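You operate a simulated robot arm through the tools that you are given. There is no shell and no other tool.

Carry out the task below with a simulated robot arm. There is one attempt and no reset: what you move stays moved.

Task
Check disc 91 under the magnifier on the lit table: red tray if cracked, green if not.
Fine: park the magnifier, leave the light on.
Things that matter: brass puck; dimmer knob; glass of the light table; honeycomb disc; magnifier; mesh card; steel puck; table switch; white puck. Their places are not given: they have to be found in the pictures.

It is judged by the outcome, as a careful person would: the job done as asked, and still so three seconds after it is handed in. It fails if anything else is knocked over, pushed out of place, dropped, spilled or broken.

Robot
A 7-joint arm with a two-finger parallel gripper, fixed in place. Base frame: the origin is at the foot of the arm, x ahead of it, y to its left, z up. Units: mm, rad, N and s.
Its first joint turns from -2.897 to 2.897 rad. Payload 3.43 kg.
Tool frame: the origin (TCP) lies between the finger pads and is the grasp point; the fingertips stand 30 mm ahead of it; z points along the fingers, y is the line along which they close. Largest opening 94 mm; finger width 28, thickness 10; the body of the gripper, 50 by 96 mm, starts 55 mm behind the TCP.
Orientation is told as [roll, pitch, yaw] about the base's x, y, z axes, in that order, counted from this pose: with the fingers straight down and closing along the base's y, the tool's x points along the base's -x, its y along +y and its z along -z.

Tools
- The arm moves only by the tool servo_tool. Its argument "steps" is one flat list of numbers, 7 for each row, row after row: the shift along the base's x, y, z in mm, then the turn, a rotation vector about the base's x, y, z in rad, then the gripper command, from -1 (fully open) to 1 (shut), values between in proportion. In form: [tx, ty, tz, ax, ay, az, claw, tx, ty, tz, ax, ay, az, claw, ...]. A call has 1 to 20 rows; each row shifts and turns the commanded pose from where the row before left it. A row lasts 0.2 s, in which the tool goes at most 50 mm and 0.15 rad; a call with a longer step from one row to the next is refused whole, and so is a gripper value outside its range. A pose out of reach is approached as far as the arm can. The call stops where the force on the tool passes 90 N (or 10 N more than at its start, if that is more) or the arm is blocked; 0.2 s more then pass. Each finger travels about 45 mm/s and halts on what it meets, pressing with about 36 N; the grip force reading is that of the motor and also rises with nothing between the fingers. The clock runs only during rows and for 0.2 s after the last one: add rows that do not move to give the fingers time. The reply holds the time, the measured pose of the TCP, the force on the tool along the base axes, the opening and the grip force, in the units named above and with some noise, with the torque about the TCP (base axes, N m) and any sound that the robot's microphone picked up.
- Cameras (640 x 400 px; columns grow to the right, rows downward): "scene" is fixed at [396.5, -496.3, 1646.4]; the picture's right is [0.95, -0.31, 0.00], its down [-0.31, -0.92, -0.23] and it looks along [0.07, 0.22, -0.97] (base axes); focal length 368 px, centre (320, 200). "wrist" rides on the gripper at [76, 14, -103] in the tool frame; the picture's right is [-0.18, 0.98, 0.00], its down [-0.75, -0.14, -0.64] and it looks along [-0.63, -0.12, 0.77] (tool axes); focal length 243 px, centre (320, 200).
- get_image(camera): a new picture of that camera. The clock stands still meanwhile.
- lift_body(by): slides the trunk up (or, below 0, down) by that many mm; the arm rides with it, the base frame stays. It gives what a move gives, with no picture.
- locate(camera, pixels): there is no depth. For up to 12 entries [column, row, z] of the newest picture of that camera ("zoom" is the newest enlarged one), the place [x, y] in the base frame at which the ray of that pixel passes the height z, good to about 2 mm, but the place of the scene camera against the robot may be out by one fixed shift of up to 12 mm in any direction. The clock stands still meanwhile.
- inspect(camera, box): a new picture of the part [left, top, right, bottom] of that camera's present view, enlarged. The clock stands still meanwhile.
- sign_off(): hands the job in; it is judged then, once.

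Leave the gripper open and the arm clear of the work at the hand-in unless told otherwise.

The tools are called after "Call:" by a JSON object that holds its "method" and its "body". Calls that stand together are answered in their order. servo_tool: Moves the arm, as the interface text tells. Its arguments: {"type":"object","properties":{"steps":{"type":"array"}},"required":["steps"]} The other tools are called the same way: lift_body (by) slides the trunk up or down; get_image (camera) takes a picture; locate (camera, pixels) gives the place at which the rays of pixels pass given heights; inspect (camera, box) takes an enlarged picture of a part of a camera's view; sign_off () hands the job in.

At the start:

```text
time_s: 0.0
ee_pos: [415.7, -318.3, 1290.2]
tcp_rot: [0.0, 0.0, 0.0]
ft_force: [-0.8, -0.2, 0.0]
wrist_torque: [0.0, 0.02, -0.01]
gripper_width: 93.9
gripper_force: 0.0
trunk travel left (down, up): [-425.0, 185.0]
```

scene: 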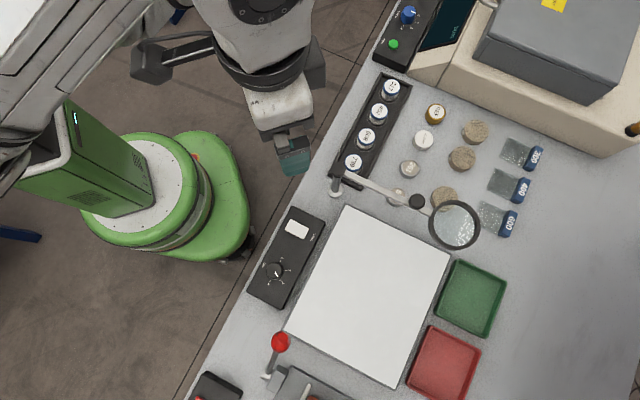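
wrist: 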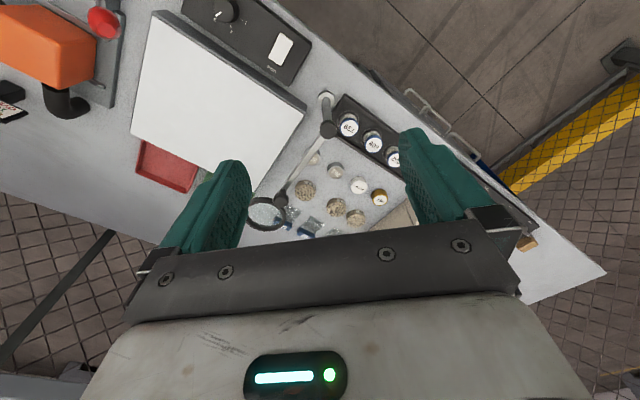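

I see a bench with a light table (white), a control box with a knob and a switch, a magnifier on an arm, small discs/pucks, mesh cards, and green and red trays. I will look closer at several areas with the scene camera before moving.

Call:
{"method": "inspect", "body": {"camera": "scene", "box": [320, 70, 560, 250]}}

Call:
{"method": "inspect", "body": {"camera": "scene", "box": [380, 90, 500, 170]}}

Call:
{"method": "inspect", "body": {"camera": "scene", "box": [240, 200, 340, 310]}}

Call:
{"method": "inspect", "body": {"camera": "scene", "box": [320, 150, 500, 260]}}

```text
2.22 times, centred on (440, 160) of scene
```

zoom: 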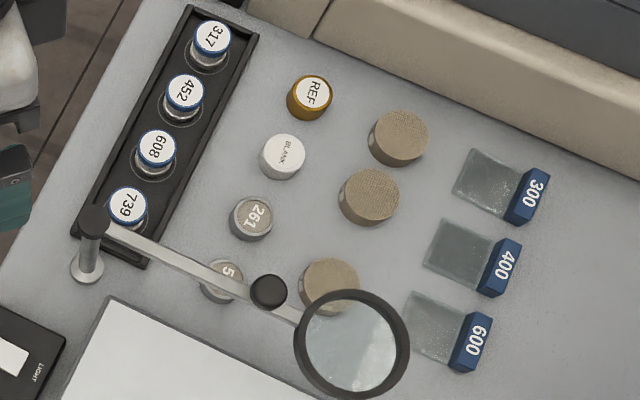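

```text
5.00 times, centred on (440, 130) of scene
```

zoom: 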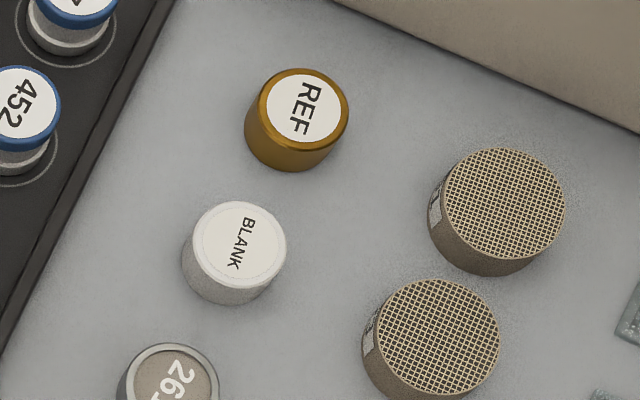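

```text
3.64 times, centred on (290, 255) of scene
```

zoom: 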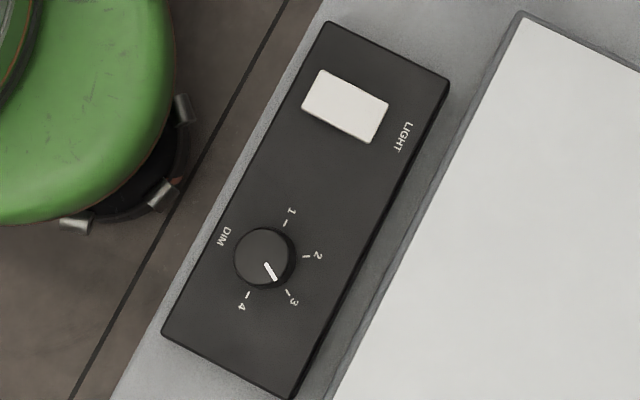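

```text
3.56 times, centred on (410, 205) of scene
```

zoom: 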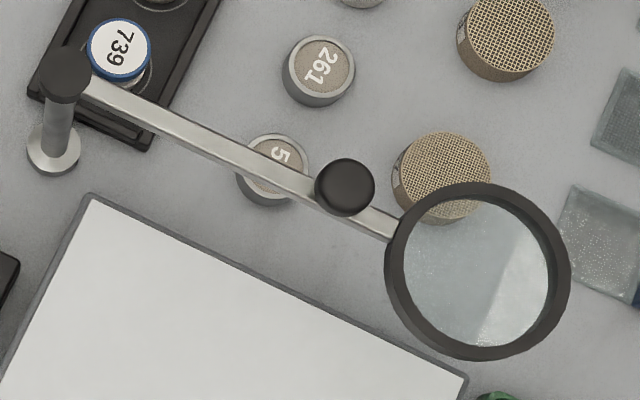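

The three tan honeycomb discs have side labels I can't read from here. First I need the table height: I'll take a fresh wrist picture and compare the rays of the same light-table corner in both cameras (scene (347,207), (285,332), (391,384); wrist (307,105), (152,12), (130,137)).

Call:
{"method": "get_image", "body": {"camera": "scene"}}

Call:
{"method": "get_image", "body": {"camera": "wrist"}}

Call:
{"method": "locate", "body": {"camera": "scene", "pixels": [[347, 207, 700], [347, 207, 800], [347, 207, 900], [285, 332, 700], [285, 332, 800], [285, 332, 900], [391, 384, 700], [391, 384, 800], [391, 384, 900], [450, 252, 700], [450, 252, 800], [450, 252, 900]]}}

Call:
{"method": "locate", "body": {"camera": "wrist", "pixels": [[307, 105, 700], [307, 105, 800], [307, 105, 900], [152, 12, 700], [152, 12, 800], [152, 12, 900], [130, 137, 700], [130, 137, 800], [130, 137, 900]]}}

```text
taken
```

scene: 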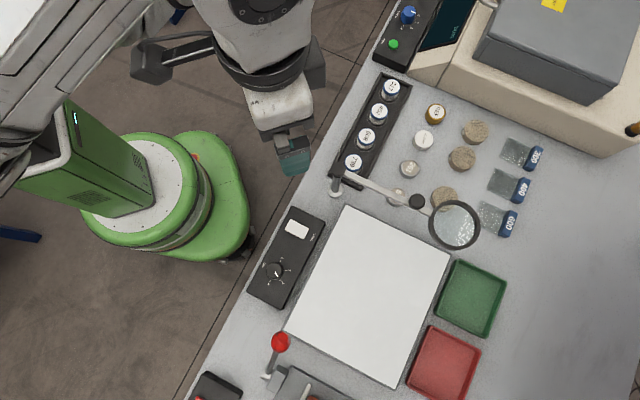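

```text
taken
```

wrist: 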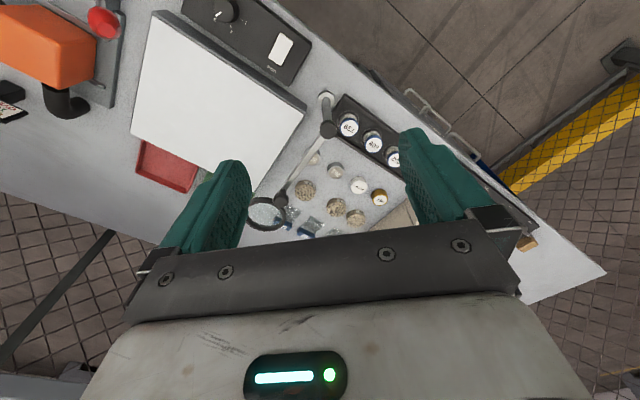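

```text
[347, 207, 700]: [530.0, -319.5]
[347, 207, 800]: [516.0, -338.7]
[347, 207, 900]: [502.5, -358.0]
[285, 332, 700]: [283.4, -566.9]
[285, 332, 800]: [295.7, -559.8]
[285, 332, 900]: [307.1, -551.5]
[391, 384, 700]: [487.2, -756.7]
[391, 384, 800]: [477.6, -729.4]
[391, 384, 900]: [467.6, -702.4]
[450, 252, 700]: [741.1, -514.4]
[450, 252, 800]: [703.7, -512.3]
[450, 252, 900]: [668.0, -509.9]
```

```text
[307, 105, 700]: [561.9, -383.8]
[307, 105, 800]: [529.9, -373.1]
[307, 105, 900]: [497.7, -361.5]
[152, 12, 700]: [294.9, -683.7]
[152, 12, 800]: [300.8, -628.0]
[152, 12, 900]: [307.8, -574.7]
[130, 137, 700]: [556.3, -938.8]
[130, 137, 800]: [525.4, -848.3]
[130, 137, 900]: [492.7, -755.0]
```

The two cameras give roughly z≈950 for the table but inconsistently; I'll zoom the wrist view to get better corner pixels.

Call:
{"method": "inspect", "body": {"camera": "wrist", "box": [110, 0, 430, 200]}}

Call:
{"method": "inspect", "body": {"camera": "wrist", "box": [230, 80, 420, 245]}}

```text
2.00 times, centred on (270, 100) of wrist
```

zoom: 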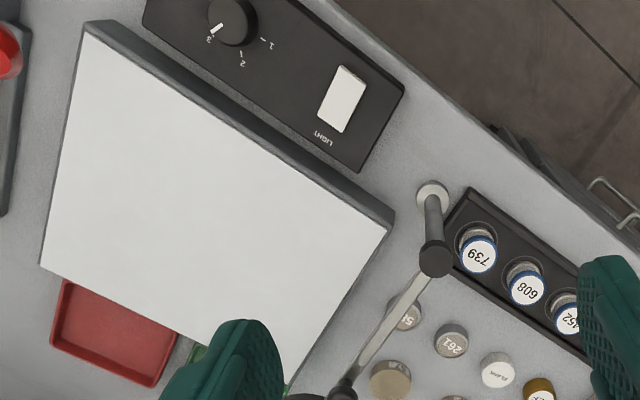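

```text
2.42 times, centred on (325, 162) of wrist
```

zoom: 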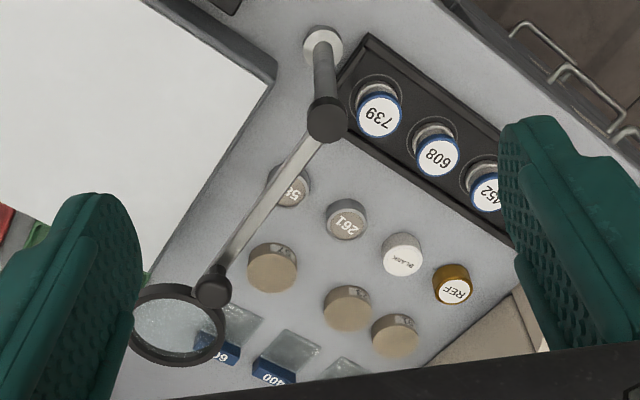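

The wrist view shows side labels on the honeycomb discs facing the robot. I'll refine the corners: scene glass corners and wrist (305,114), (152.5,11), (130,132), at several heights.

Call:
{"method": "inspect", "body": {"camera": "scene", "box": [260, 190, 500, 400]}}

Call:
{"method": "locate", "body": {"camera": "wrist", "pixels": [[305, 114, 850], [305, 114, 900], [305, 114, 950], [152.5, 11, 850], [152.5, 11, 900], [152.5, 11, 950], [130, 132.5, 850], [130, 132.5, 900], [130, 132.5, 950], [326.5, 96.5, 850], [326.5, 96.5, 900], [326.5, 96.5, 950]]}}

Call:
{"method": "locate", "body": {"camera": "scene", "pixels": [[345.5, 205.5, 850], [345.5, 205.5, 900], [345.5, 205.5, 950], [285, 332, 850], [285, 332, 900], [285, 332, 950], [391, 384, 850], [391, 384, 900], [391, 384, 950], [335, 194, 850], [335, 194, 900], [335, 194, 950]]}}

```text
1.90 times, centred on (380, 295) of scene
```

zoom: 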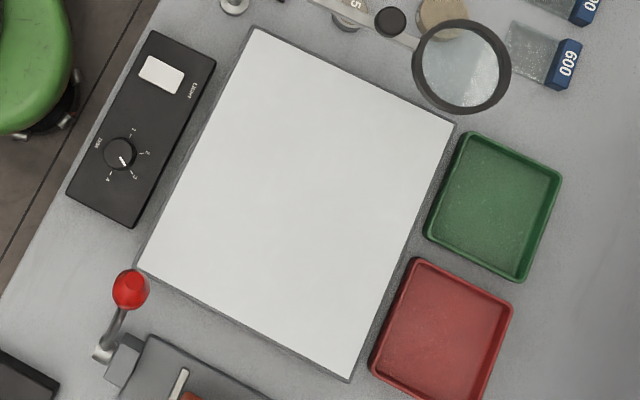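

```text
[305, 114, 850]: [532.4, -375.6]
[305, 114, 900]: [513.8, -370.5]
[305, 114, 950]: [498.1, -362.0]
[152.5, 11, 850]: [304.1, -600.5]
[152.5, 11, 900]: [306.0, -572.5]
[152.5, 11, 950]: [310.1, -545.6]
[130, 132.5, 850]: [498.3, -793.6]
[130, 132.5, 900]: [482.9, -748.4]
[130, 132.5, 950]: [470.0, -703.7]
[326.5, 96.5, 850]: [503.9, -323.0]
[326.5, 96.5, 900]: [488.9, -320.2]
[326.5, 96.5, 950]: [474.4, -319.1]
```

```text
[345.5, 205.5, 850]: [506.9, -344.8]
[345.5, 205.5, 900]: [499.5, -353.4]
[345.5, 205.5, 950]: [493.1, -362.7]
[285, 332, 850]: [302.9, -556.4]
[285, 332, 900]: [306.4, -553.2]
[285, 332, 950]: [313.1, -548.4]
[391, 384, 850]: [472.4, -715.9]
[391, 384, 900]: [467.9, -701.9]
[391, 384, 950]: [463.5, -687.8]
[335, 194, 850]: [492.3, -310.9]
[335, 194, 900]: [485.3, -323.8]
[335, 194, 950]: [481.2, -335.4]
```

Glass top comes out around z≈950–960. Now I'll zoom tightly on the side labels of the three honeycomb discs in the wrist view, near (303,190), (334,207), (355,218).

Call:
{"method": "inspect", "body": {"camera": "wrist", "box": [322, 195, 372, 226]}}

Call:
{"method": "inspect", "body": {"camera": "wrist", "box": [280, 172, 330, 203]}}

Call:
{"method": "inspect", "body": {"camera": "scene", "box": [440, 115, 500, 152]}}

Call:
{"method": "inspect", "body": {"camera": "scene", "box": [425, 140, 485, 177]}}

```text
12.80 times, centred on (347, 210) of wrist
```

zoom: 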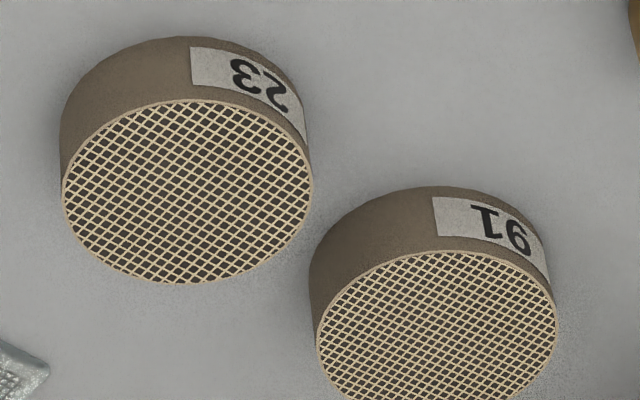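

```text
12.80 times, centred on (305, 188) of wrist
```

zoom: 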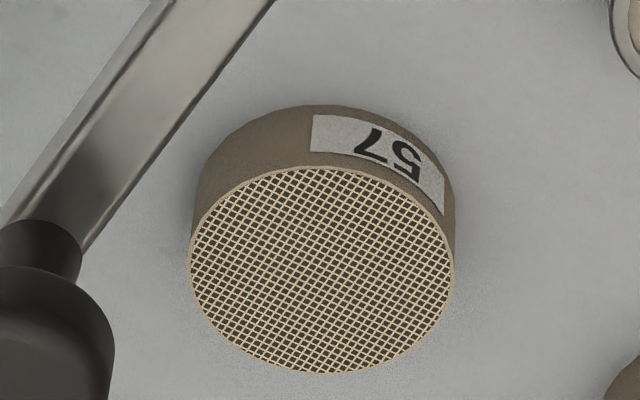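

```text
10.67 times, centred on (470, 134) of scene
```

zoom: 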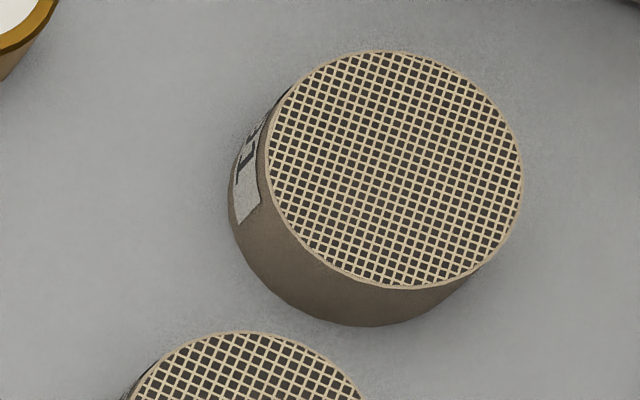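

```text
10.67 times, centred on (455, 158) of scene
```

zoom: 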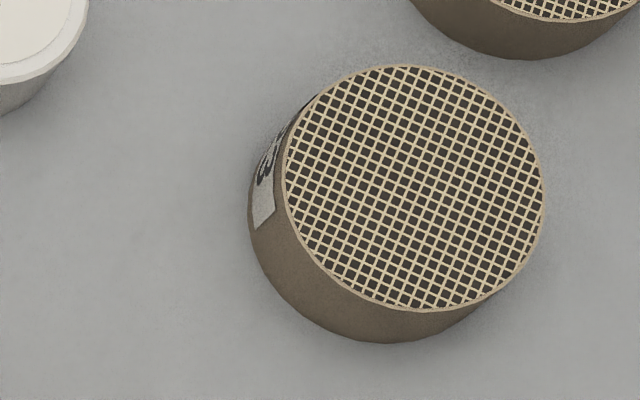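

Labels read (upside down in this view): disc at wrist (355,218) is 91, its neighbour at (334,207) is 23, and the one near the magnifier is 57. So disc 91 is the far one at scene (475,131). Next I'll get rough places of everything from the scene camera at about bench height.

Call:
{"method": "locate", "body": {"camera": "scene", "pixels": [[475, 131, 950], [462, 158, 950], [444, 195, 950], [455, 224, 1020], [417, 201, 1050], [338, 175, 1050], [335, 194, 930], [296, 228, 950], [275, 269, 960], [470, 298, 940], [443, 363, 940], [450, 252, 955]]}}

Call:
{"method": "locate", "body": {"camera": "wrist", "pixels": [[355, 220, 950], [334, 207, 950], [303, 190, 950], [281, 50, 950], [222, 10, 960], [283, 202, 1050], [327, 131, 1050], [355, 220, 970]]}}

```text
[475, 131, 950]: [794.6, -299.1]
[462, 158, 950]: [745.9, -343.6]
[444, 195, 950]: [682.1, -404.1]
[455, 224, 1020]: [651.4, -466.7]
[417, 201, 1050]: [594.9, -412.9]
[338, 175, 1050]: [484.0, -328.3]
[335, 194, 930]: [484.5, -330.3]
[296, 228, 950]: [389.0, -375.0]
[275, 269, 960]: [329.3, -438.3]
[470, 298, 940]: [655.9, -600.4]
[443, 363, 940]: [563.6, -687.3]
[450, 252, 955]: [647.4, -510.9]
```

```text
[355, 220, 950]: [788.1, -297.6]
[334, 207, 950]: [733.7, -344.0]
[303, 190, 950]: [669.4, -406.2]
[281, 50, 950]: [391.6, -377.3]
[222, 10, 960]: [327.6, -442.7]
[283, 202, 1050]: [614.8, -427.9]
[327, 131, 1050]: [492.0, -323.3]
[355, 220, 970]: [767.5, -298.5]
```

Layout so far (approx.): disc 91 near (790,-298), disc 23 near (738,-344), magnifier post near (485,-327), glass centre near (482,-527), trays to its right. The row of discs runs at about 45° and the machine front is perpendicular to it, so I want the fingers closing along (0.74,-0.67), i.e. yaw ≈ +0.83. I'll move high towards (650,-330,1250) while turning, then look.

Call:
{"method": "servo_tool", "body": {"steps": [39, -2, -6.7, 0, 0, 0.138, -1, 39, -2, -6.7, 0, 0, 0.138, -1, 39, -2, -6.7, 0, 0, 0.138, -1, 39, -2, -6.7, 0, 0, 0.138, -1, 39, -2, -6.7, 0, 0, 0.138, -1, 39, -2, -6.7, 0, 0, 0.14, -1, 0, 0, 0, 0, 0, 0, -1]}}

Call:
{"method": "get_image", "body": {"camera": "wrist"}}

Call:
{"method": "get_image", "body": {"camera": "scene"}}

```text
time_s: 1.6
ee_pos: [649.8, -330.7, 1250.3]
tcp_rot: [0.001, -0.001, 0.834]
ft_force: [-0.4, 0.4, -0.5]
wrist_torque: [-0.01, 0.0, 0.01]
gripper_width: 94.1
gripper_force: 0.2
trunk travel left (down, up): [-425.0, 185.0]
```

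```text
taken
```

wrist: 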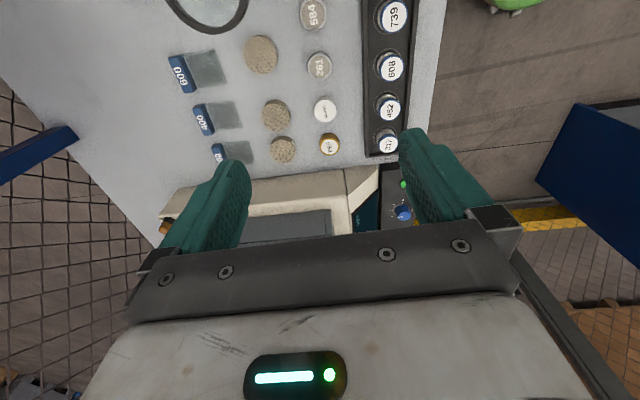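

```text
taken
```

scene: 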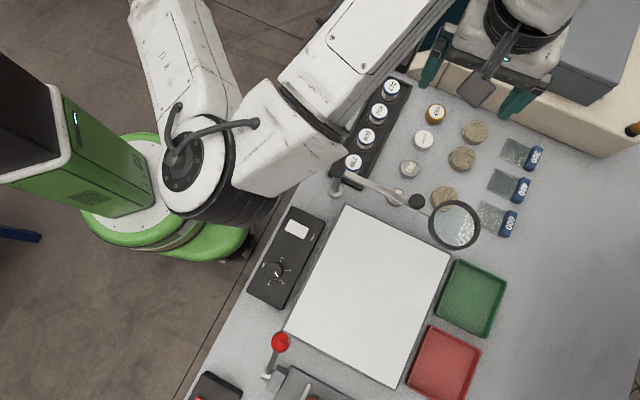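

Disc 91 now appears at wrist (284,150). I'll zoom on it and triangulate with heights.

Call:
{"method": "inspect", "body": {"camera": "wrist", "box": [224, 90, 344, 165]}}

Call:
{"method": "locate", "body": {"camera": "wrist", "pixels": [[284, 150, 900], [284, 150, 930], [284, 150, 960], [276, 115, 930], [261, 55, 930], [330, 145, 930]]}}

```text
5.33 times, centred on (284, 128) of wrist
```

zoom: 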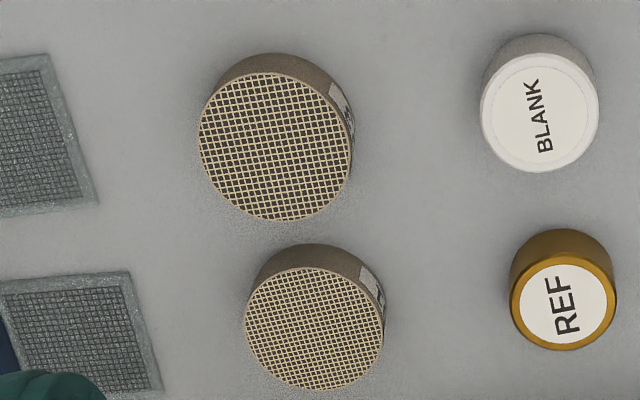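

```text
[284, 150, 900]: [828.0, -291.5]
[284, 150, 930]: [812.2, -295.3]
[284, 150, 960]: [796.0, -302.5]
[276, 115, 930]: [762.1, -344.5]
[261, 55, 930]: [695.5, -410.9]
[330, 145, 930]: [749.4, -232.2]
```

The rays suggest the disc top is near z≈920–945, but I want a closer view before trusting it. I'll move to about (720,-370,1150), away from the machine front and above the magnifier, and look again.

Call:
{"method": "servo_tool", "body": {"steps": [23.3, -13, -33.3, 0, 0, 0, -1, 23.3, -13, -33.3, 0, 0, 0, -1, 23.4, -13, -33.4, 0, 0, 0, -1, 0, 0, 0, 0, 0, 0, -1]}}

Call:
{"method": "get_image", "body": {"camera": "wrist"}}

```text
time_s: 2.6
ee_pos: [719.1, -369.6, 1151.0]
tcp_rot: [0.0, 0.0, 0.83]
ft_force: [0.6, -0.7, 0.2]
wrist_torque: [0.01, 0.0, 0.0]
gripper_width: 93.8
gripper_force: 0.0
trunk travel left (down, up): [-425.0, 185.0]
```

```text
taken
```

wrist: 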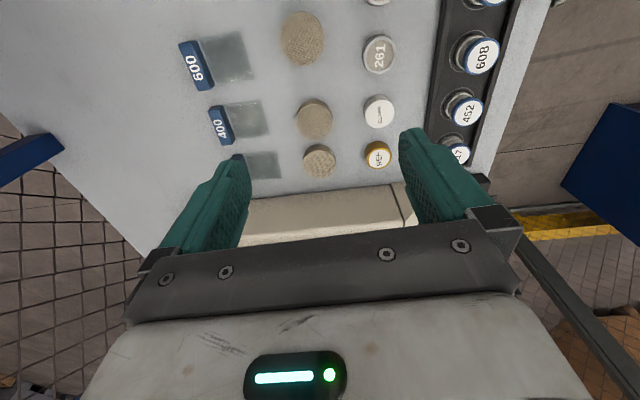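

Disc 91 is at wrist (320,160), with the machine's beige front behind it at row ~195. I'll zoom and compute.

Call:
{"method": "inspect", "body": {"camera": "wrist", "box": [240, 90, 400, 190]}}

Call:
{"method": "locate", "body": {"camera": "wrist", "pixels": [[319, 162, 920], [319, 162, 940], [319, 162, 960], [315, 120, 920], [315, 120, 940], [315, 120, 960], [302, 42, 920], [302, 42, 940], [302, 42, 960], [320, 190, 910], [250, 196, 910], [390, 184, 910]]}}

```text
4.00 times, centred on (320, 140) of wrist
```

zoom: 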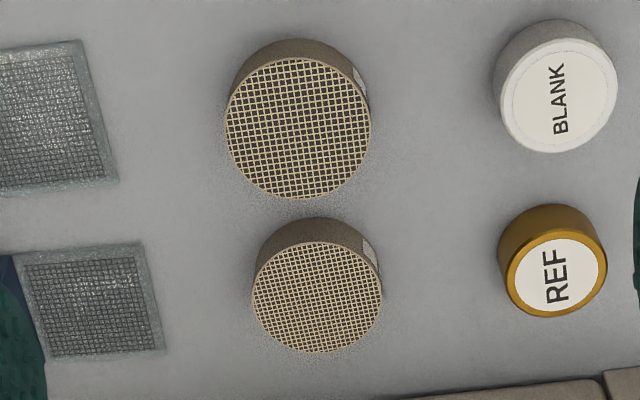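

```text
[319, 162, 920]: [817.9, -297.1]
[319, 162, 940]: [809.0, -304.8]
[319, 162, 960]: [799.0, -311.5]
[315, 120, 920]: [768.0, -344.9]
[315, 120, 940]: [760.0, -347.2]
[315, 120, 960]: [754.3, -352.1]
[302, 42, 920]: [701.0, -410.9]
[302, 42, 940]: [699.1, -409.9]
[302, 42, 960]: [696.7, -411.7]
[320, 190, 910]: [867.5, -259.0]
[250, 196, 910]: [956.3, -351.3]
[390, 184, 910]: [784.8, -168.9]
```

Combining views, disc 91's top is about z≈925, centre ≈(818,-295), and the machine front is ~60 mm behind the disc. I'll zoom on the machine and the surroundings to judge its height.

Call:
{"method": "inspect", "body": {"camera": "wrist", "box": [220, 150, 440, 260]}}

Call:
{"method": "inspect", "body": {"camera": "scene", "box": [380, 0, 640, 170]}}

```text
2.91 times, centred on (330, 205) of wrist
```

zoom: 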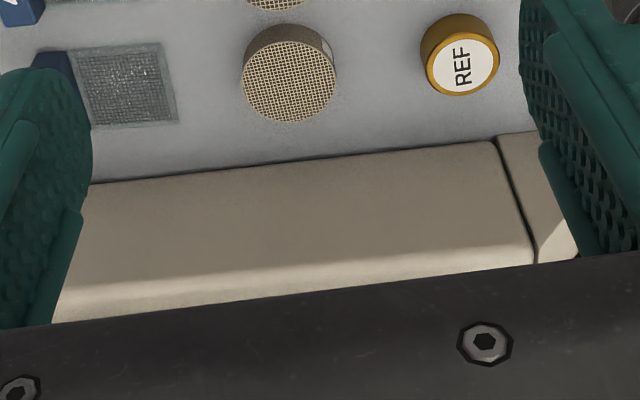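

```text
2.35 times, centred on (510, 85) of scene
```

zoom: 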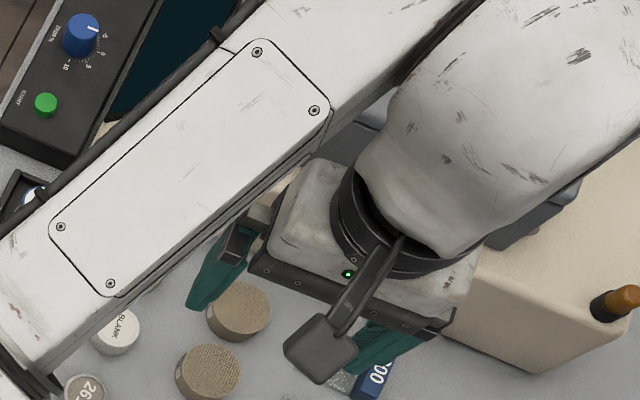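

The machine front is about z≈996 at its upper edge and ~60 mm behind the disc centre, so there is room. I'll go above disc 91 at (818,-295,1060), trimming yaw to ≈0.78 and opening to ~80 mm, and look.

Call:
{"method": "servo_tool", "body": {"steps": [24.7, 18.6, -22.7, 0, 0, -0.0125, -0.7, 24.7, 18.6, -22.7, 0, 0, -0.0125, -0.7, 24.7, 18.6, -22.8, 0, 0, -0.0125, -0.7, 24.8, 18.8, -22.8, 0, 0, -0.0125, -0.7, 0, 0, 0, 0, 0, 0, -0.7]}}

Call:
{"method": "get_image", "body": {"camera": "wrist"}}

Call:
{"method": "get_image", "body": {"camera": "scene"}}

```text
time_s: 3.8
ee_pos: [817.8, -295.7, 1059.2]
tcp_rot: [0.0, 0.0, 0.779]
ft_force: [0.3, 0.9, 0.0]
wrist_torque: [0.02, 0.03, 0.01]
gripper_width: 79.6
gripper_force: 0.0
trunk travel left (down, up): [-425.0, 185.0]
```

```text
taken
```

wrist: 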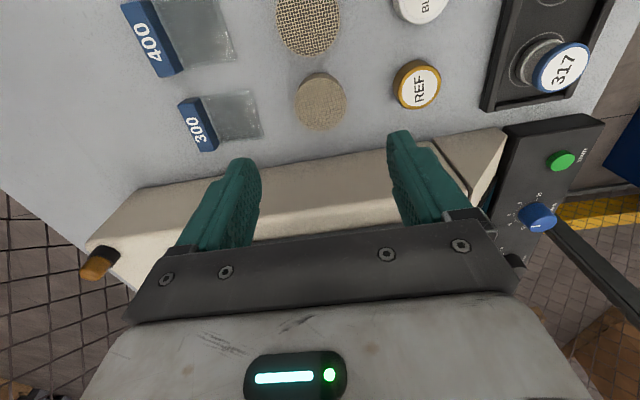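

```text
taken
```

scene: 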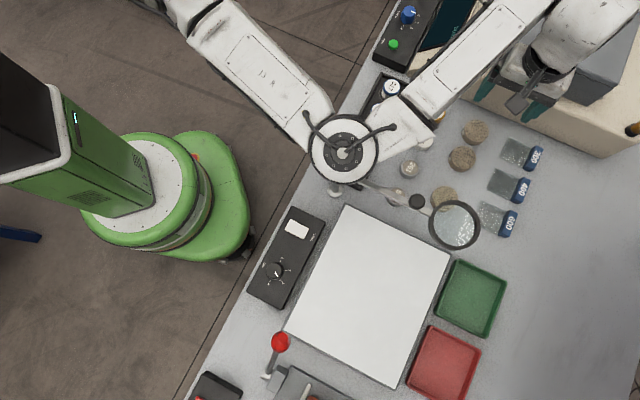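

Disc 91 is right under the tool at wrist (320,102). Zoom for its exact centre and edges.

Call:
{"method": "inspect", "body": {"camera": "wrist", "box": [256, 52, 384, 132]}}

Call:
{"method": "locate", "body": {"camera": "wrist", "pixels": [[320, 102, 920], [320, 102, 930], [295, 102, 925], [346, 102, 925], [320, 74, 925], [320, 130, 925], [307, 20, 925], [320, 158, 900], [418, 85, 930], [262, 137, 900], [205, 100, 900]]}}

```text
5.00 times, centred on (320, 92) of wrist
```

zoom: 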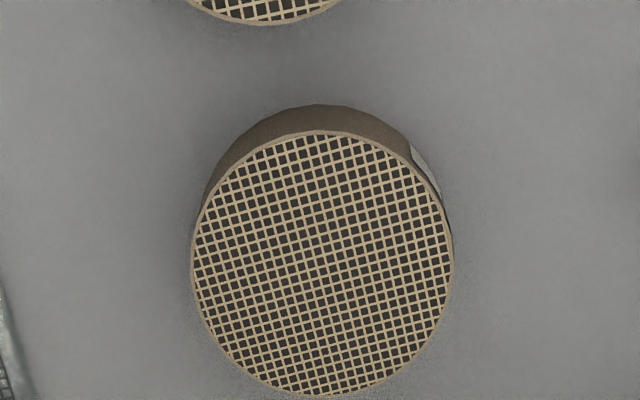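

```text
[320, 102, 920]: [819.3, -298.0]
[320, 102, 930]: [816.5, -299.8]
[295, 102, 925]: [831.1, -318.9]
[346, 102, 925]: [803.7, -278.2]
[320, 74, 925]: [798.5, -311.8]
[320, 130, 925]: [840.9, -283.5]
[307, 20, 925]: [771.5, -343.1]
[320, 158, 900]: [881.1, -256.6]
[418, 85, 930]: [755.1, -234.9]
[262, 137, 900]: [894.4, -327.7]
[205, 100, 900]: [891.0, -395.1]
```

Disc 91 centre ≈(819.8,-297.0), diameter ≈50 mm, top ≈925. I'll correct by (+2,-1.3) and descend to z≈965, then check.

Call:
{"method": "servo_tool", "body": {"steps": [1, -0.6, -31, 0, 0, 0, -0.7, 1, -0.7, -31, 0, 0, 0, -0.7, 0, 0, -32, 0, 0, 0, -0.7, 0, 0, 0, 0, 0, 0, -0.7]}}

Call:
{"method": "get_image", "body": {"camera": "wrist"}}

Call:
{"method": "get_image", "body": {"camera": "scene"}}

```text
time_s: 4.7
ee_pos: [833.9, -319.5, 1059.4]
tcp_rot: [-0.176, 0.053, 0.78]
ft_force: [0.5, -0.4, -0.5]
wrist_torque: [0.04, 0.0, 0.0]
gripper_width: 79.8
gripper_force: 0.1
trunk travel left (down, up): [-425.0, 185.0]
stopped in row 4: the arm was blocked; the commanded pose is now the measured one
```

```text
taken
```

wrist: 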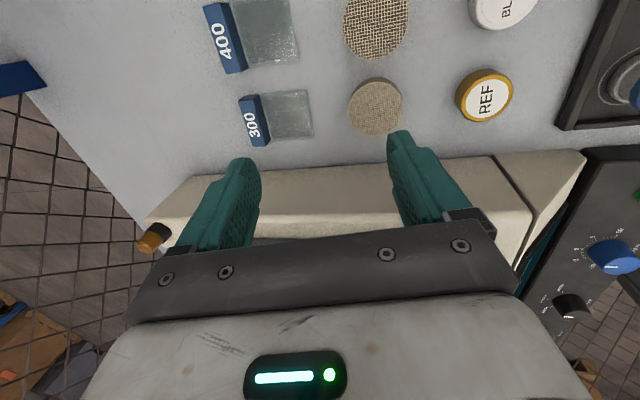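

```text
taken
```

scene: 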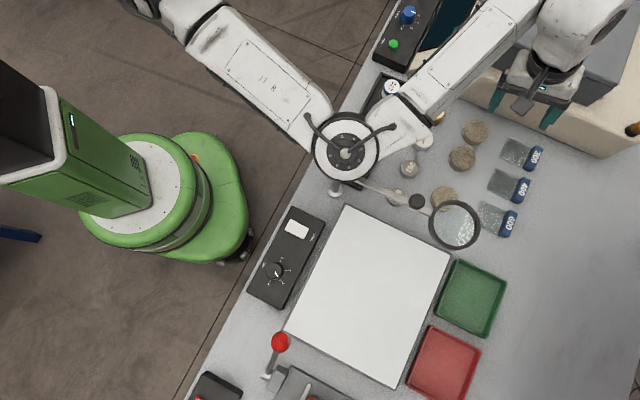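

The arm reported "blocked": z did not go down and the tool tilted and shifted (roll -0.18). I must see why – the elbow looks close to the magnifier post at scene (345,150). Zooming there before any further move.

Call:
{"method": "inspect", "body": {"camera": "scene", "box": [290, 90, 490, 260]}}

Call:
{"method": "inspect", "body": {"camera": "scene", "box": [440, 0, 640, 125]}}

Call:
{"method": "inspect", "body": {"camera": "wrist", "box": [100, 60, 640, 320]}}

```text
2.35 times, centred on (390, 175) of scene
```

zoom: 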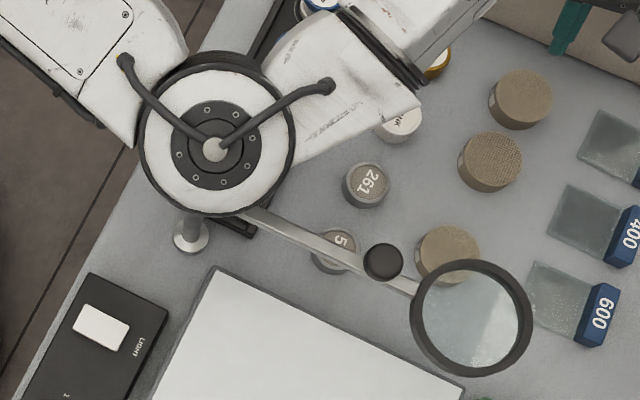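

```text
3.20 times, centred on (540, 62) of scene
```

zoom: 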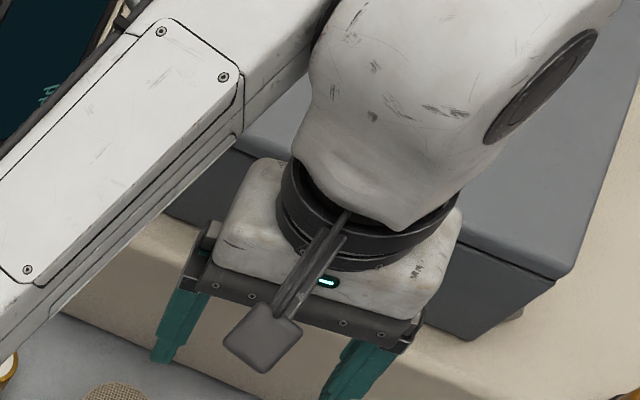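

```text
1.19 times, centred on (370, 190) of wrist
```

zoom: 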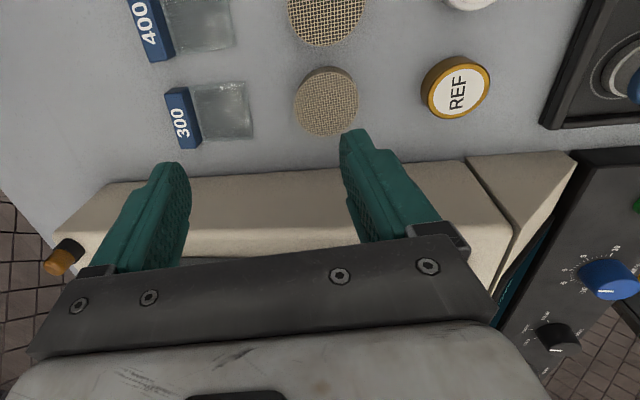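

The elbow is directly over the magnifier post and the wrist link is next to the machine's grey lid, so I don't know yet what blocked it. Raising the trunk is a safe straight-up move and its parallax in the scene picture will tell me the elbow height. I'll lift by 100 mm and take a picture.

Call:
{"method": "lift_body", "body": {"by": 100}}

Call:
{"method": "get_image", "body": {"camera": "scene"}}

Call:
{"method": "get_image", "body": {"camera": "wrist"}}

```text
time_s: 6.0
ee_pos: [839.9, -314.5, 1147.1]
tcp_rot: [-0.156, 0.052, 0.788]
ft_force: [-0.4, -0.4, -0.2]
wrist_torque: [0.02, 0.01, -0.02]
gripper_width: 80.2
gripper_force: 0.0
trunk travel left (down, up): [-525.0, 85.0]
```

```text
taken
```

scene: 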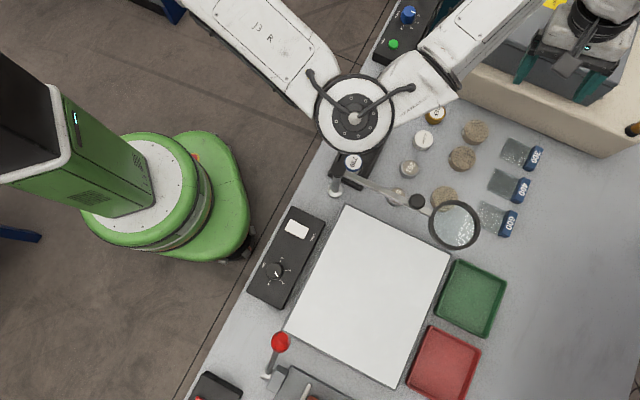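

```text
taken
```

wrist: 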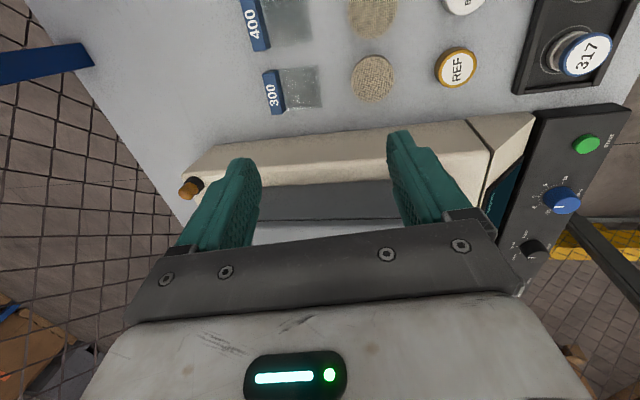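

The elbow top was at about z≈1218 just above the magnifier post (post top ≈1055), and the TCP rose only 88 mm for 100 mm lift, so something had been in contact. I'll check that the magnifier and samples didn't move, and estimate the machine lid's height from the wrist view.

Call:
{"method": "inspect", "body": {"camera": "scene", "box": [320, 150, 500, 260]}}

Call:
{"method": "inspect", "body": {"camera": "scene", "box": [440, 0, 640, 125]}}

Call:
{"method": "locate", "body": {"camera": "wrist", "pixels": [[320, 134, 900], [320, 134, 910], [320, 183, 980], [320, 183, 996], [320, 183, 1010], [320, 220, 1050], [320, 220, 1080], [320, 220, 1110], [320, 220, 1140], [373, 78, 925]]}}

Call:
{"method": "inspect", "body": {"camera": "wrist", "box": [180, 100, 560, 300]}}

```text
3.56 times, centred on (410, 205) of scene
```

zoom: 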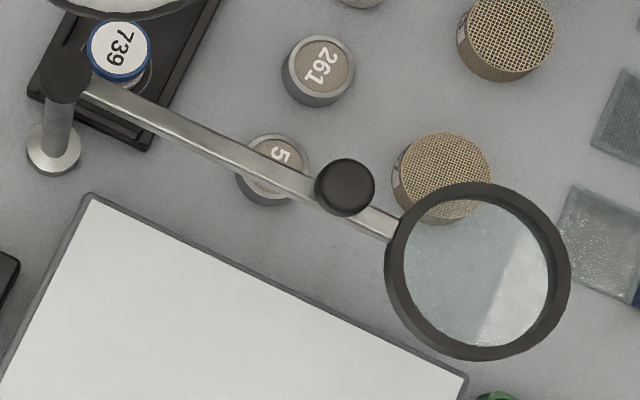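

```text
3.20 times, centred on (540, 62) of scene
```

zoom: 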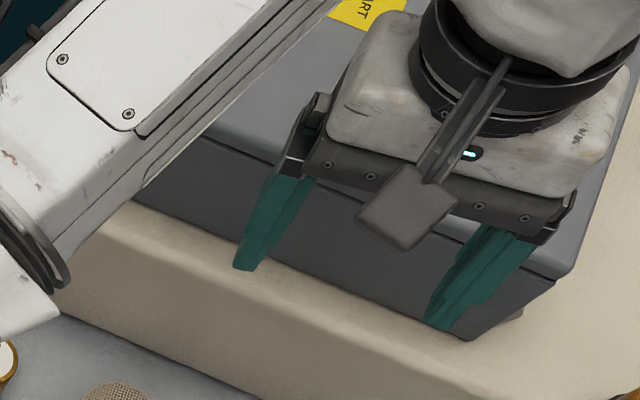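

```text
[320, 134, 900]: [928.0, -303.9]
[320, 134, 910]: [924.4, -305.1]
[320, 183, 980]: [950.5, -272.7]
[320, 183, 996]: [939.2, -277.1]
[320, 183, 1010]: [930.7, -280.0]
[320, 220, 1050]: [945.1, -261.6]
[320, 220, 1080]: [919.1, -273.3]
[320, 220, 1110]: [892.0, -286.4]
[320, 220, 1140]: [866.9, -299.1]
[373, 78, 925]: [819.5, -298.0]
```

```text
1.68 times, centred on (370, 200) of wrist
```

zoom: 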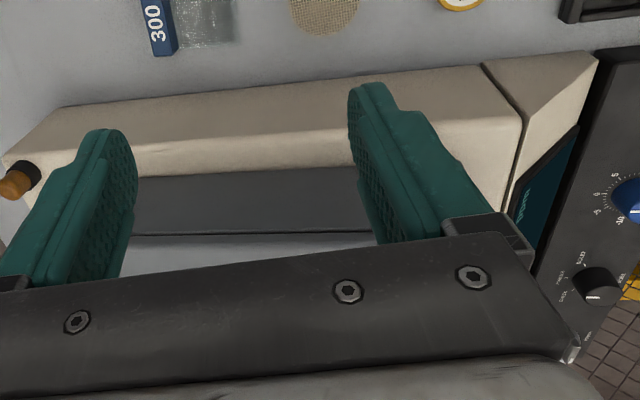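

Nothing on the bench has moved. The lid top is ≈1070 and ~98 mm behind the disc, so the likely obstacle was the elbow above the magnifier post. I'll raise the trunk by the remaining 80 mm so the elbow stays high while the hand reaches down, then straighten the tool.

Call:
{"method": "lift_body", "body": {"by": 80}}

Call:
{"method": "servo_tool", "body": {"steps": [-8, 0, 0, 0.074, 0.037, 0, -0.7, -8, 0, 0, 0.074, 0.037, 0, -0.7, 0, 0, 0, 0, 0, 0, -0.7]}}

Call:
{"method": "get_image", "body": {"camera": "scene"}}

```text
time_s: 7.2
ee_pos: [841.1, -314.2, 1226.6]
tcp_rot: [-0.156, 0.055, 0.787]
ft_force: [0.4, -0.5, -1.1]
wrist_torque: [-0.02, -0.01, 0.02]
gripper_width: 79.7
gripper_force: 0.0
trunk travel left (down, up): [-605.0, 5.0]
```

```text
time_s: 8.0
ee_pos: [824.7, -313.9, 1226.5]
tcp_rot: [-0.001, -0.001, 0.789]
ft_force: [-0.5, 0.2, -0.3]
wrist_torque: [-0.02, 0.0, -0.01]
gripper_width: 79.7
gripper_force: 0.0
trunk travel left (down, up): [-605.0, 5.0]
```

```text
taken
```

scene: 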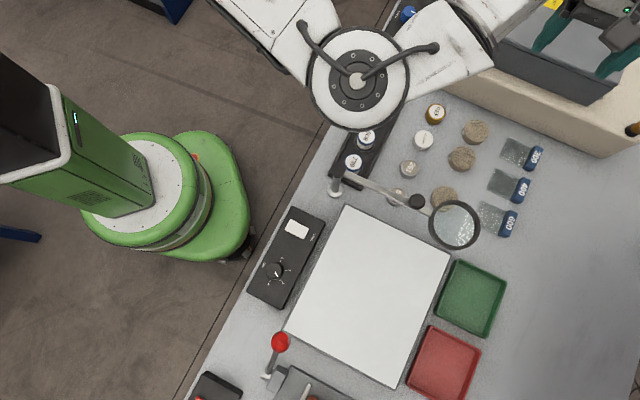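

To plan safely I need the true elbow height. I'll do a pure trunk parallax: zoom on the elbow now (358,78), lower the trunk 80 mm (tool still at ≈1146, well clear), and zoom again.

Call:
{"method": "inspect", "body": {"camera": "scene", "box": [200, 0, 520, 200]}}

Call:
{"method": "lift_body", "body": {"by": -80}}

Call:
{"method": "inspect", "body": {"camera": "scene", "box": [200, 0, 520, 200]}}

```text
2.00 times, centred on (360, 100) of scene
```

zoom: 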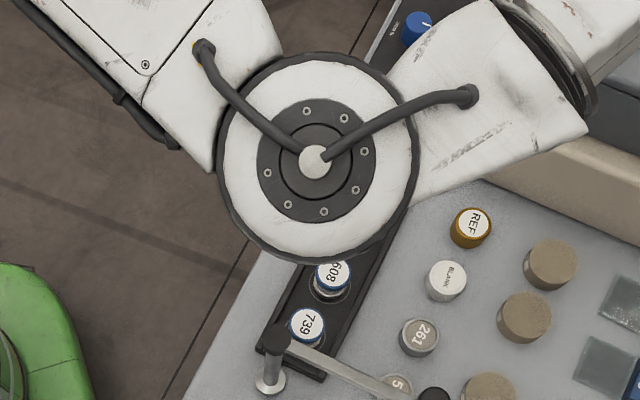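

```text
time_s: 9.2
ee_pos: [825.3, -314.8, 1146.4]
tcp_rot: [0.0, 0.001, 0.79]
ft_force: [-0.4, 0.1, 0.2]
wrist_torque: [0.02, 0.01, 0.02]
gripper_width: 79.7
gripper_force: 0.0
trunk travel left (down, up): [-525.0, 85.0]
```

```text
2.00 times, centred on (360, 100) of scene
```

zoom: 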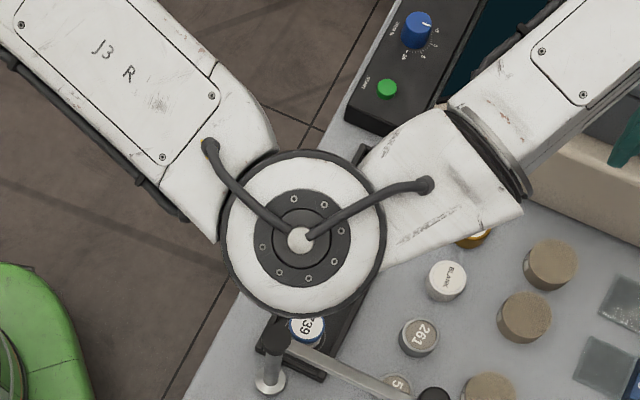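

The elbow (≈95 mm across, top ≈1255 at this trunk height) is right above the magnifier post (485,-327), so the earlier block was the elbow resting on the post top. Disc 91 is round and can be gripped at other yaws too, so I'll turn the tool in place (high and clear) to yaw 0 and see whether the elbow shifts away.

Call:
{"method": "servo_tool", "body": {"steps": [0, 0, 0, 0, 0, -0.132, -0.7, 0, 0, 0, 0, 0, -0.132, -0.7, 0, 0, 0, 0, 0, -0.132, -0.7, 0, 0, 0, 0, 0, -0.132, -0.7, 0, 0, 0, 0, 0, -0.132, -0.7, 0, 0, 0, 0, 0, -0.13, -0.7, 0, 0, 0, 0, 0, 0, -0.7]}}

Call:
{"method": "get_image", "body": {"camera": "scene"}}

```text
time_s: 10.8
ee_pos: [825.4, -313.6, 1146.4]
tcp_rot: [0.002, 0.0, -0.001]
ft_force: [0.4, -0.4, -0.7]
wrist_torque: [-0.02, 0.01, 0.01]
gripper_width: 80.0
gripper_force: 0.0
trunk travel left (down, up): [-525.0, 85.0]
```

```text
taken
```

scene: 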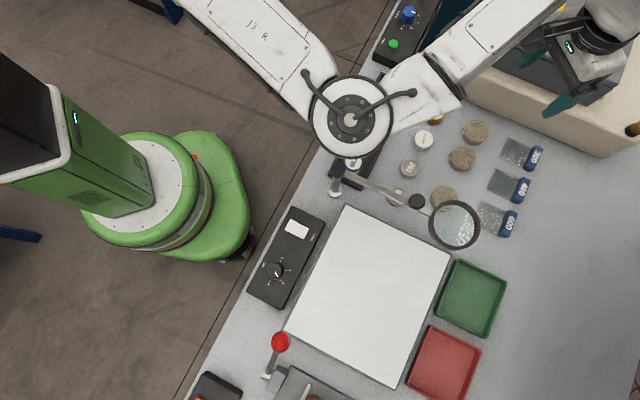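

Yaw alone leaves the elbow unchanged at (350,120). Next test: raise the trunk 80 mm and then lower the tool 80 mm with the arm, back to the same tool pose, to see how the elbow height responds.

Call:
{"method": "lift_body", "body": {"by": 80}}

Call:
{"method": "servo_tool", "body": {"steps": [0, 0, -27, 0, 0, 0, -0.7, 0, 0, -27, 0, 0, 0, -0.7, 0, 0, -26, 0, 0, 0, -0.7, 0, 0, 0, 0, 0, 0, -0.7]}}

Call:
{"method": "get_image", "body": {"camera": "scene"}}

```text
time_s: 11.9
ee_pos: [824.3, -314.2, 1226.7]
tcp_rot: [-0.001, -0.002, 0.002]
ft_force: [-0.6, -0.1, -0.6]
wrist_torque: [0.0, -0.01, -0.01]
gripper_width: 80.0
gripper_force: 0.0
trunk travel left (down, up): [-605.0, 5.0]
```

```text
time_s: 12.9
ee_pos: [825.5, -313.7, 1146.1]
tcp_rot: [-0.001, 0.0, 0.002]
ft_force: [0.2, 0.4, 0.0]
wrist_torque: [-0.02, -0.02, 0.01]
gripper_width: 79.8
gripper_force: 0.1
trunk travel left (down, up): [-605.0, 5.0]
```

```text
taken
```

scene: 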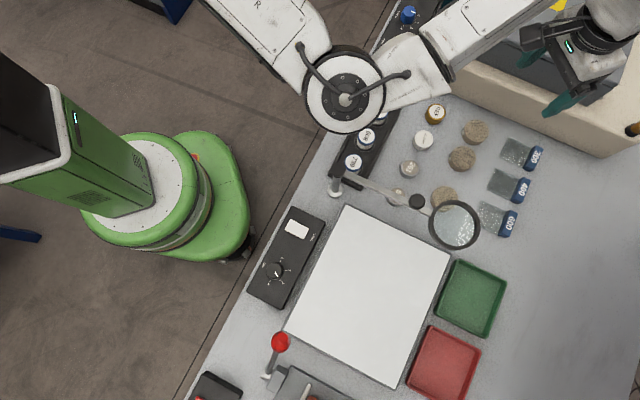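

Raising the trunk moved the elbow up and away from the post (now centre ≈(345,92)). I'll descend another 80 mm to z≈1066 and re-check the elbow.

Call:
{"method": "servo_tool", "body": {"steps": [0, 0, -27, 0, 0, 0, -0.7, 0, 0, -27, 0, 0, 0, -0.7, 0, 0, -26, 0, 0, 0, -0.7, 0, 0, 0, 0, 0, 0, -0.7]}}

Call:
{"method": "inspect", "body": {"camera": "scene", "box": [200, 0, 520, 200]}}

```text
time_s: 13.9
ee_pos: [824.3, -311.7, 1067.1]
tcp_rot: [-0.001, 0.0, 0.001]
ft_force: [-0.7, 0.2, 0.0]
wrist_torque: [0.0, 0.03, -0.01]
gripper_width: 79.8
gripper_force: 0.0
trunk travel left (down, up): [-605.0, 5.0]
```

```text
2.00 times, centred on (360, 100) of scene
```

zoom: 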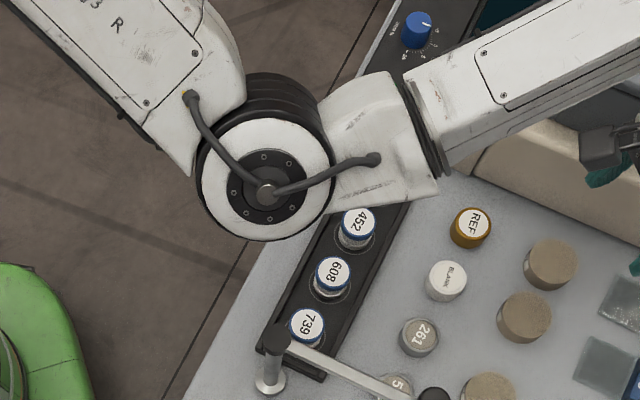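

The elbow has tilted and moved clear of the post ((333,97) now, not overlapping the post). I'll continue to z≈1000, re-centring over the disc and turning back to yaw 0.78.

Call:
{"method": "servo_tool", "body": {"steps": [-0.7, 2.4, -11, 0, 0, 0.13, -0.7, -0.7, 2.4, -11, 0, 0, 0.13, -0.7, -0.7, 2.4, -11, 0, 0, 0.13, -0.7, -0.7, 2.4, -11, 0, 0, 0.13, -0.7, -0.7, 2.4, -11, 0, 0, 0.13, -0.7, -0.8, 2.4, -11, 0, 0, 0.13, -0.7, 0, 0, 0, 0, 0, 0, -0.7]}}

Call:
{"method": "get_image", "body": {"camera": "scene"}}

Call:
{"method": "get_image", "body": {"camera": "wrist"}}

```text
time_s: 15.5
ee_pos: [820.8, -299.5, 1000.4]
tcp_rot: [0.002, 0.0, 0.784]
ft_force: [0.0, 0.3, -0.6]
wrist_torque: [0.01, -0.01, -0.02]
gripper_width: 79.8
gripper_force: 0.0
trunk travel left (down, up): [-605.0, 5.0]
```

```text
taken
```

scene: 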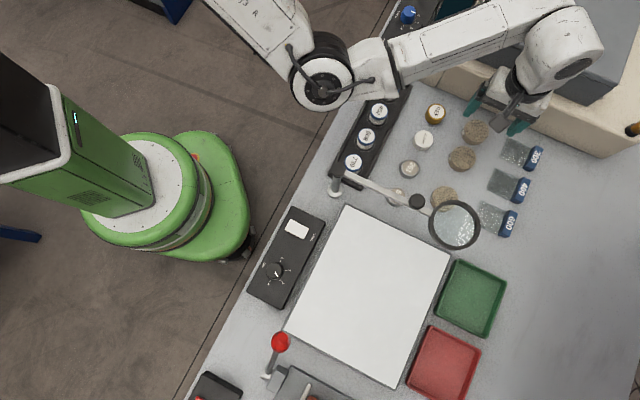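

```text
taken
```

wrist: 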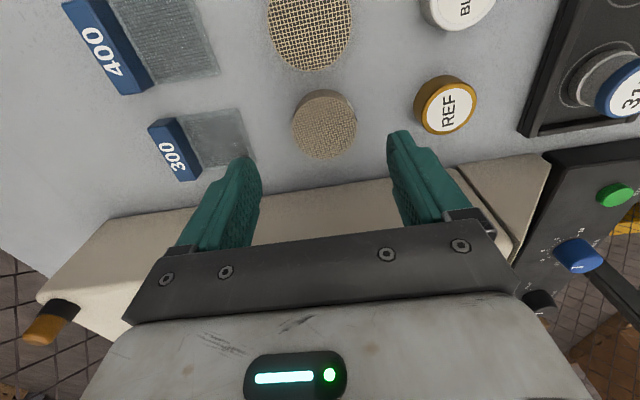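

Elbow is now well clear at (322,80). Disc 91 is in the wrist view at (324,128); zoom for a fine centre before the final descent.

Call:
{"method": "inspect", "body": {"camera": "wrist", "box": [240, 70, 400, 170]}}

Call:
{"method": "locate", "body": {"camera": "wrist", "pixels": [[324, 129, 925], [324, 129, 920], [324, 129, 930], [292, 129, 925], [356, 129, 925], [324, 98, 925], [324, 160, 925]]}}

```text
4.00 times, centred on (320, 120) of wrist
```

zoom: 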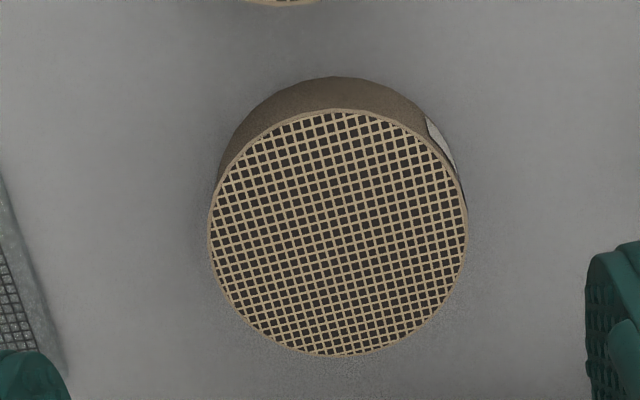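

```text
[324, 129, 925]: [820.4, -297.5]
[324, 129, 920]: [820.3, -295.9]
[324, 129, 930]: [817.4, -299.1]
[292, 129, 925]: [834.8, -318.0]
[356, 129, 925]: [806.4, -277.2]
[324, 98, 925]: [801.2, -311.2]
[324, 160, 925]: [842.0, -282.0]
```

Disc centre refined: (819.9,-297.5). I'll correct (-0.9,+2) and descend to TCP z≈936 (fingertips ≈906, bench ≈900).

Call:
{"method": "servo_tool", "body": {"steps": [-0.9, 2, -22, 0, 0, 0, -0.7, 0, 0, -22, 0, 0, 0, -0.7, 0, 0, -20, 0, 0, 0, -0.7, 0, 0, 0, 0, 0, 0, -0.7]}}

Call:
{"method": "get_image", "body": {"camera": "wrist"}}

Call:
{"method": "get_image", "body": {"camera": "scene"}}

```text
time_s: 16.5
ee_pos: [819.8, -297.7, 935.7]
tcp_rot: [0.0, 0.0, 0.782]
ft_force: [-0.3, 1.4, 0.2]
wrist_torque: [0.01, 0.01, 0.0]
gripper_width: 80.0
gripper_force: 0.0
trunk travel left (down, up): [-605.0, 5.0]
```

```text
taken
```

wrist: 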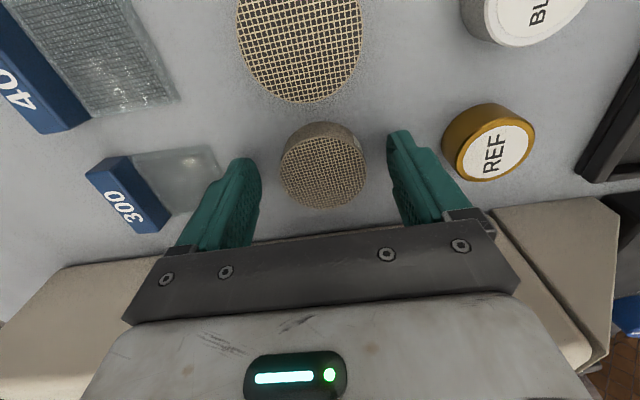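

```text
taken
```

scene: 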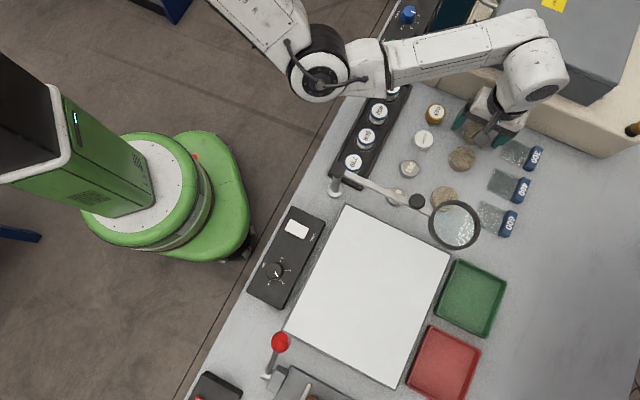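

The fingers straddle disc 91 with no contact force. Now I close gently (command ≈46 mm opening) and read the grip.

Call:
{"method": "servo_tool", "body": {"steps": [0, 0, 0, 0, 0, 0, -0.3, 0, 0, 0, 0, 0, 0, 0.02, 0, 0, 0, 0, 0, 0, 0.02, 0, 0, 0, 0, 0, 0, 0.02]}}

Call:
{"method": "inspect", "body": {"camera": "wrist", "box": [160, 90, 480, 290]}}

```text
time_s: 17.5
ee_pos: [819.5, -297.0, 937.3]
tcp_rot: [0.001, -0.002, 0.783]
ft_force: [-0.1, 0.6, -0.1]
wrist_torque: [-0.04, 0.02, -0.01]
gripper_width: 49.4
gripper_force: 36.4
trunk travel left (down, up): [-605.0, 5.0]
```

```text
2.00 times, centred on (320, 190) of wrist
```

zoom: 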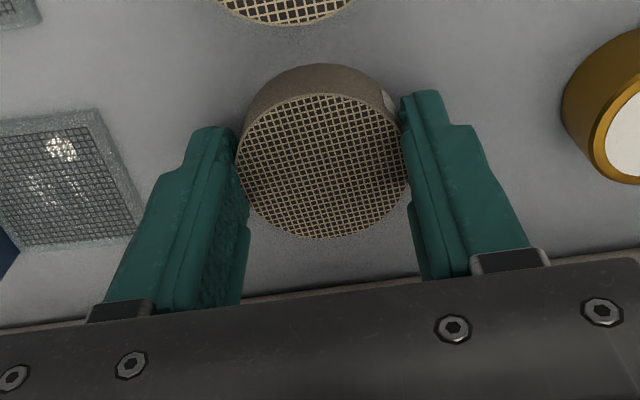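

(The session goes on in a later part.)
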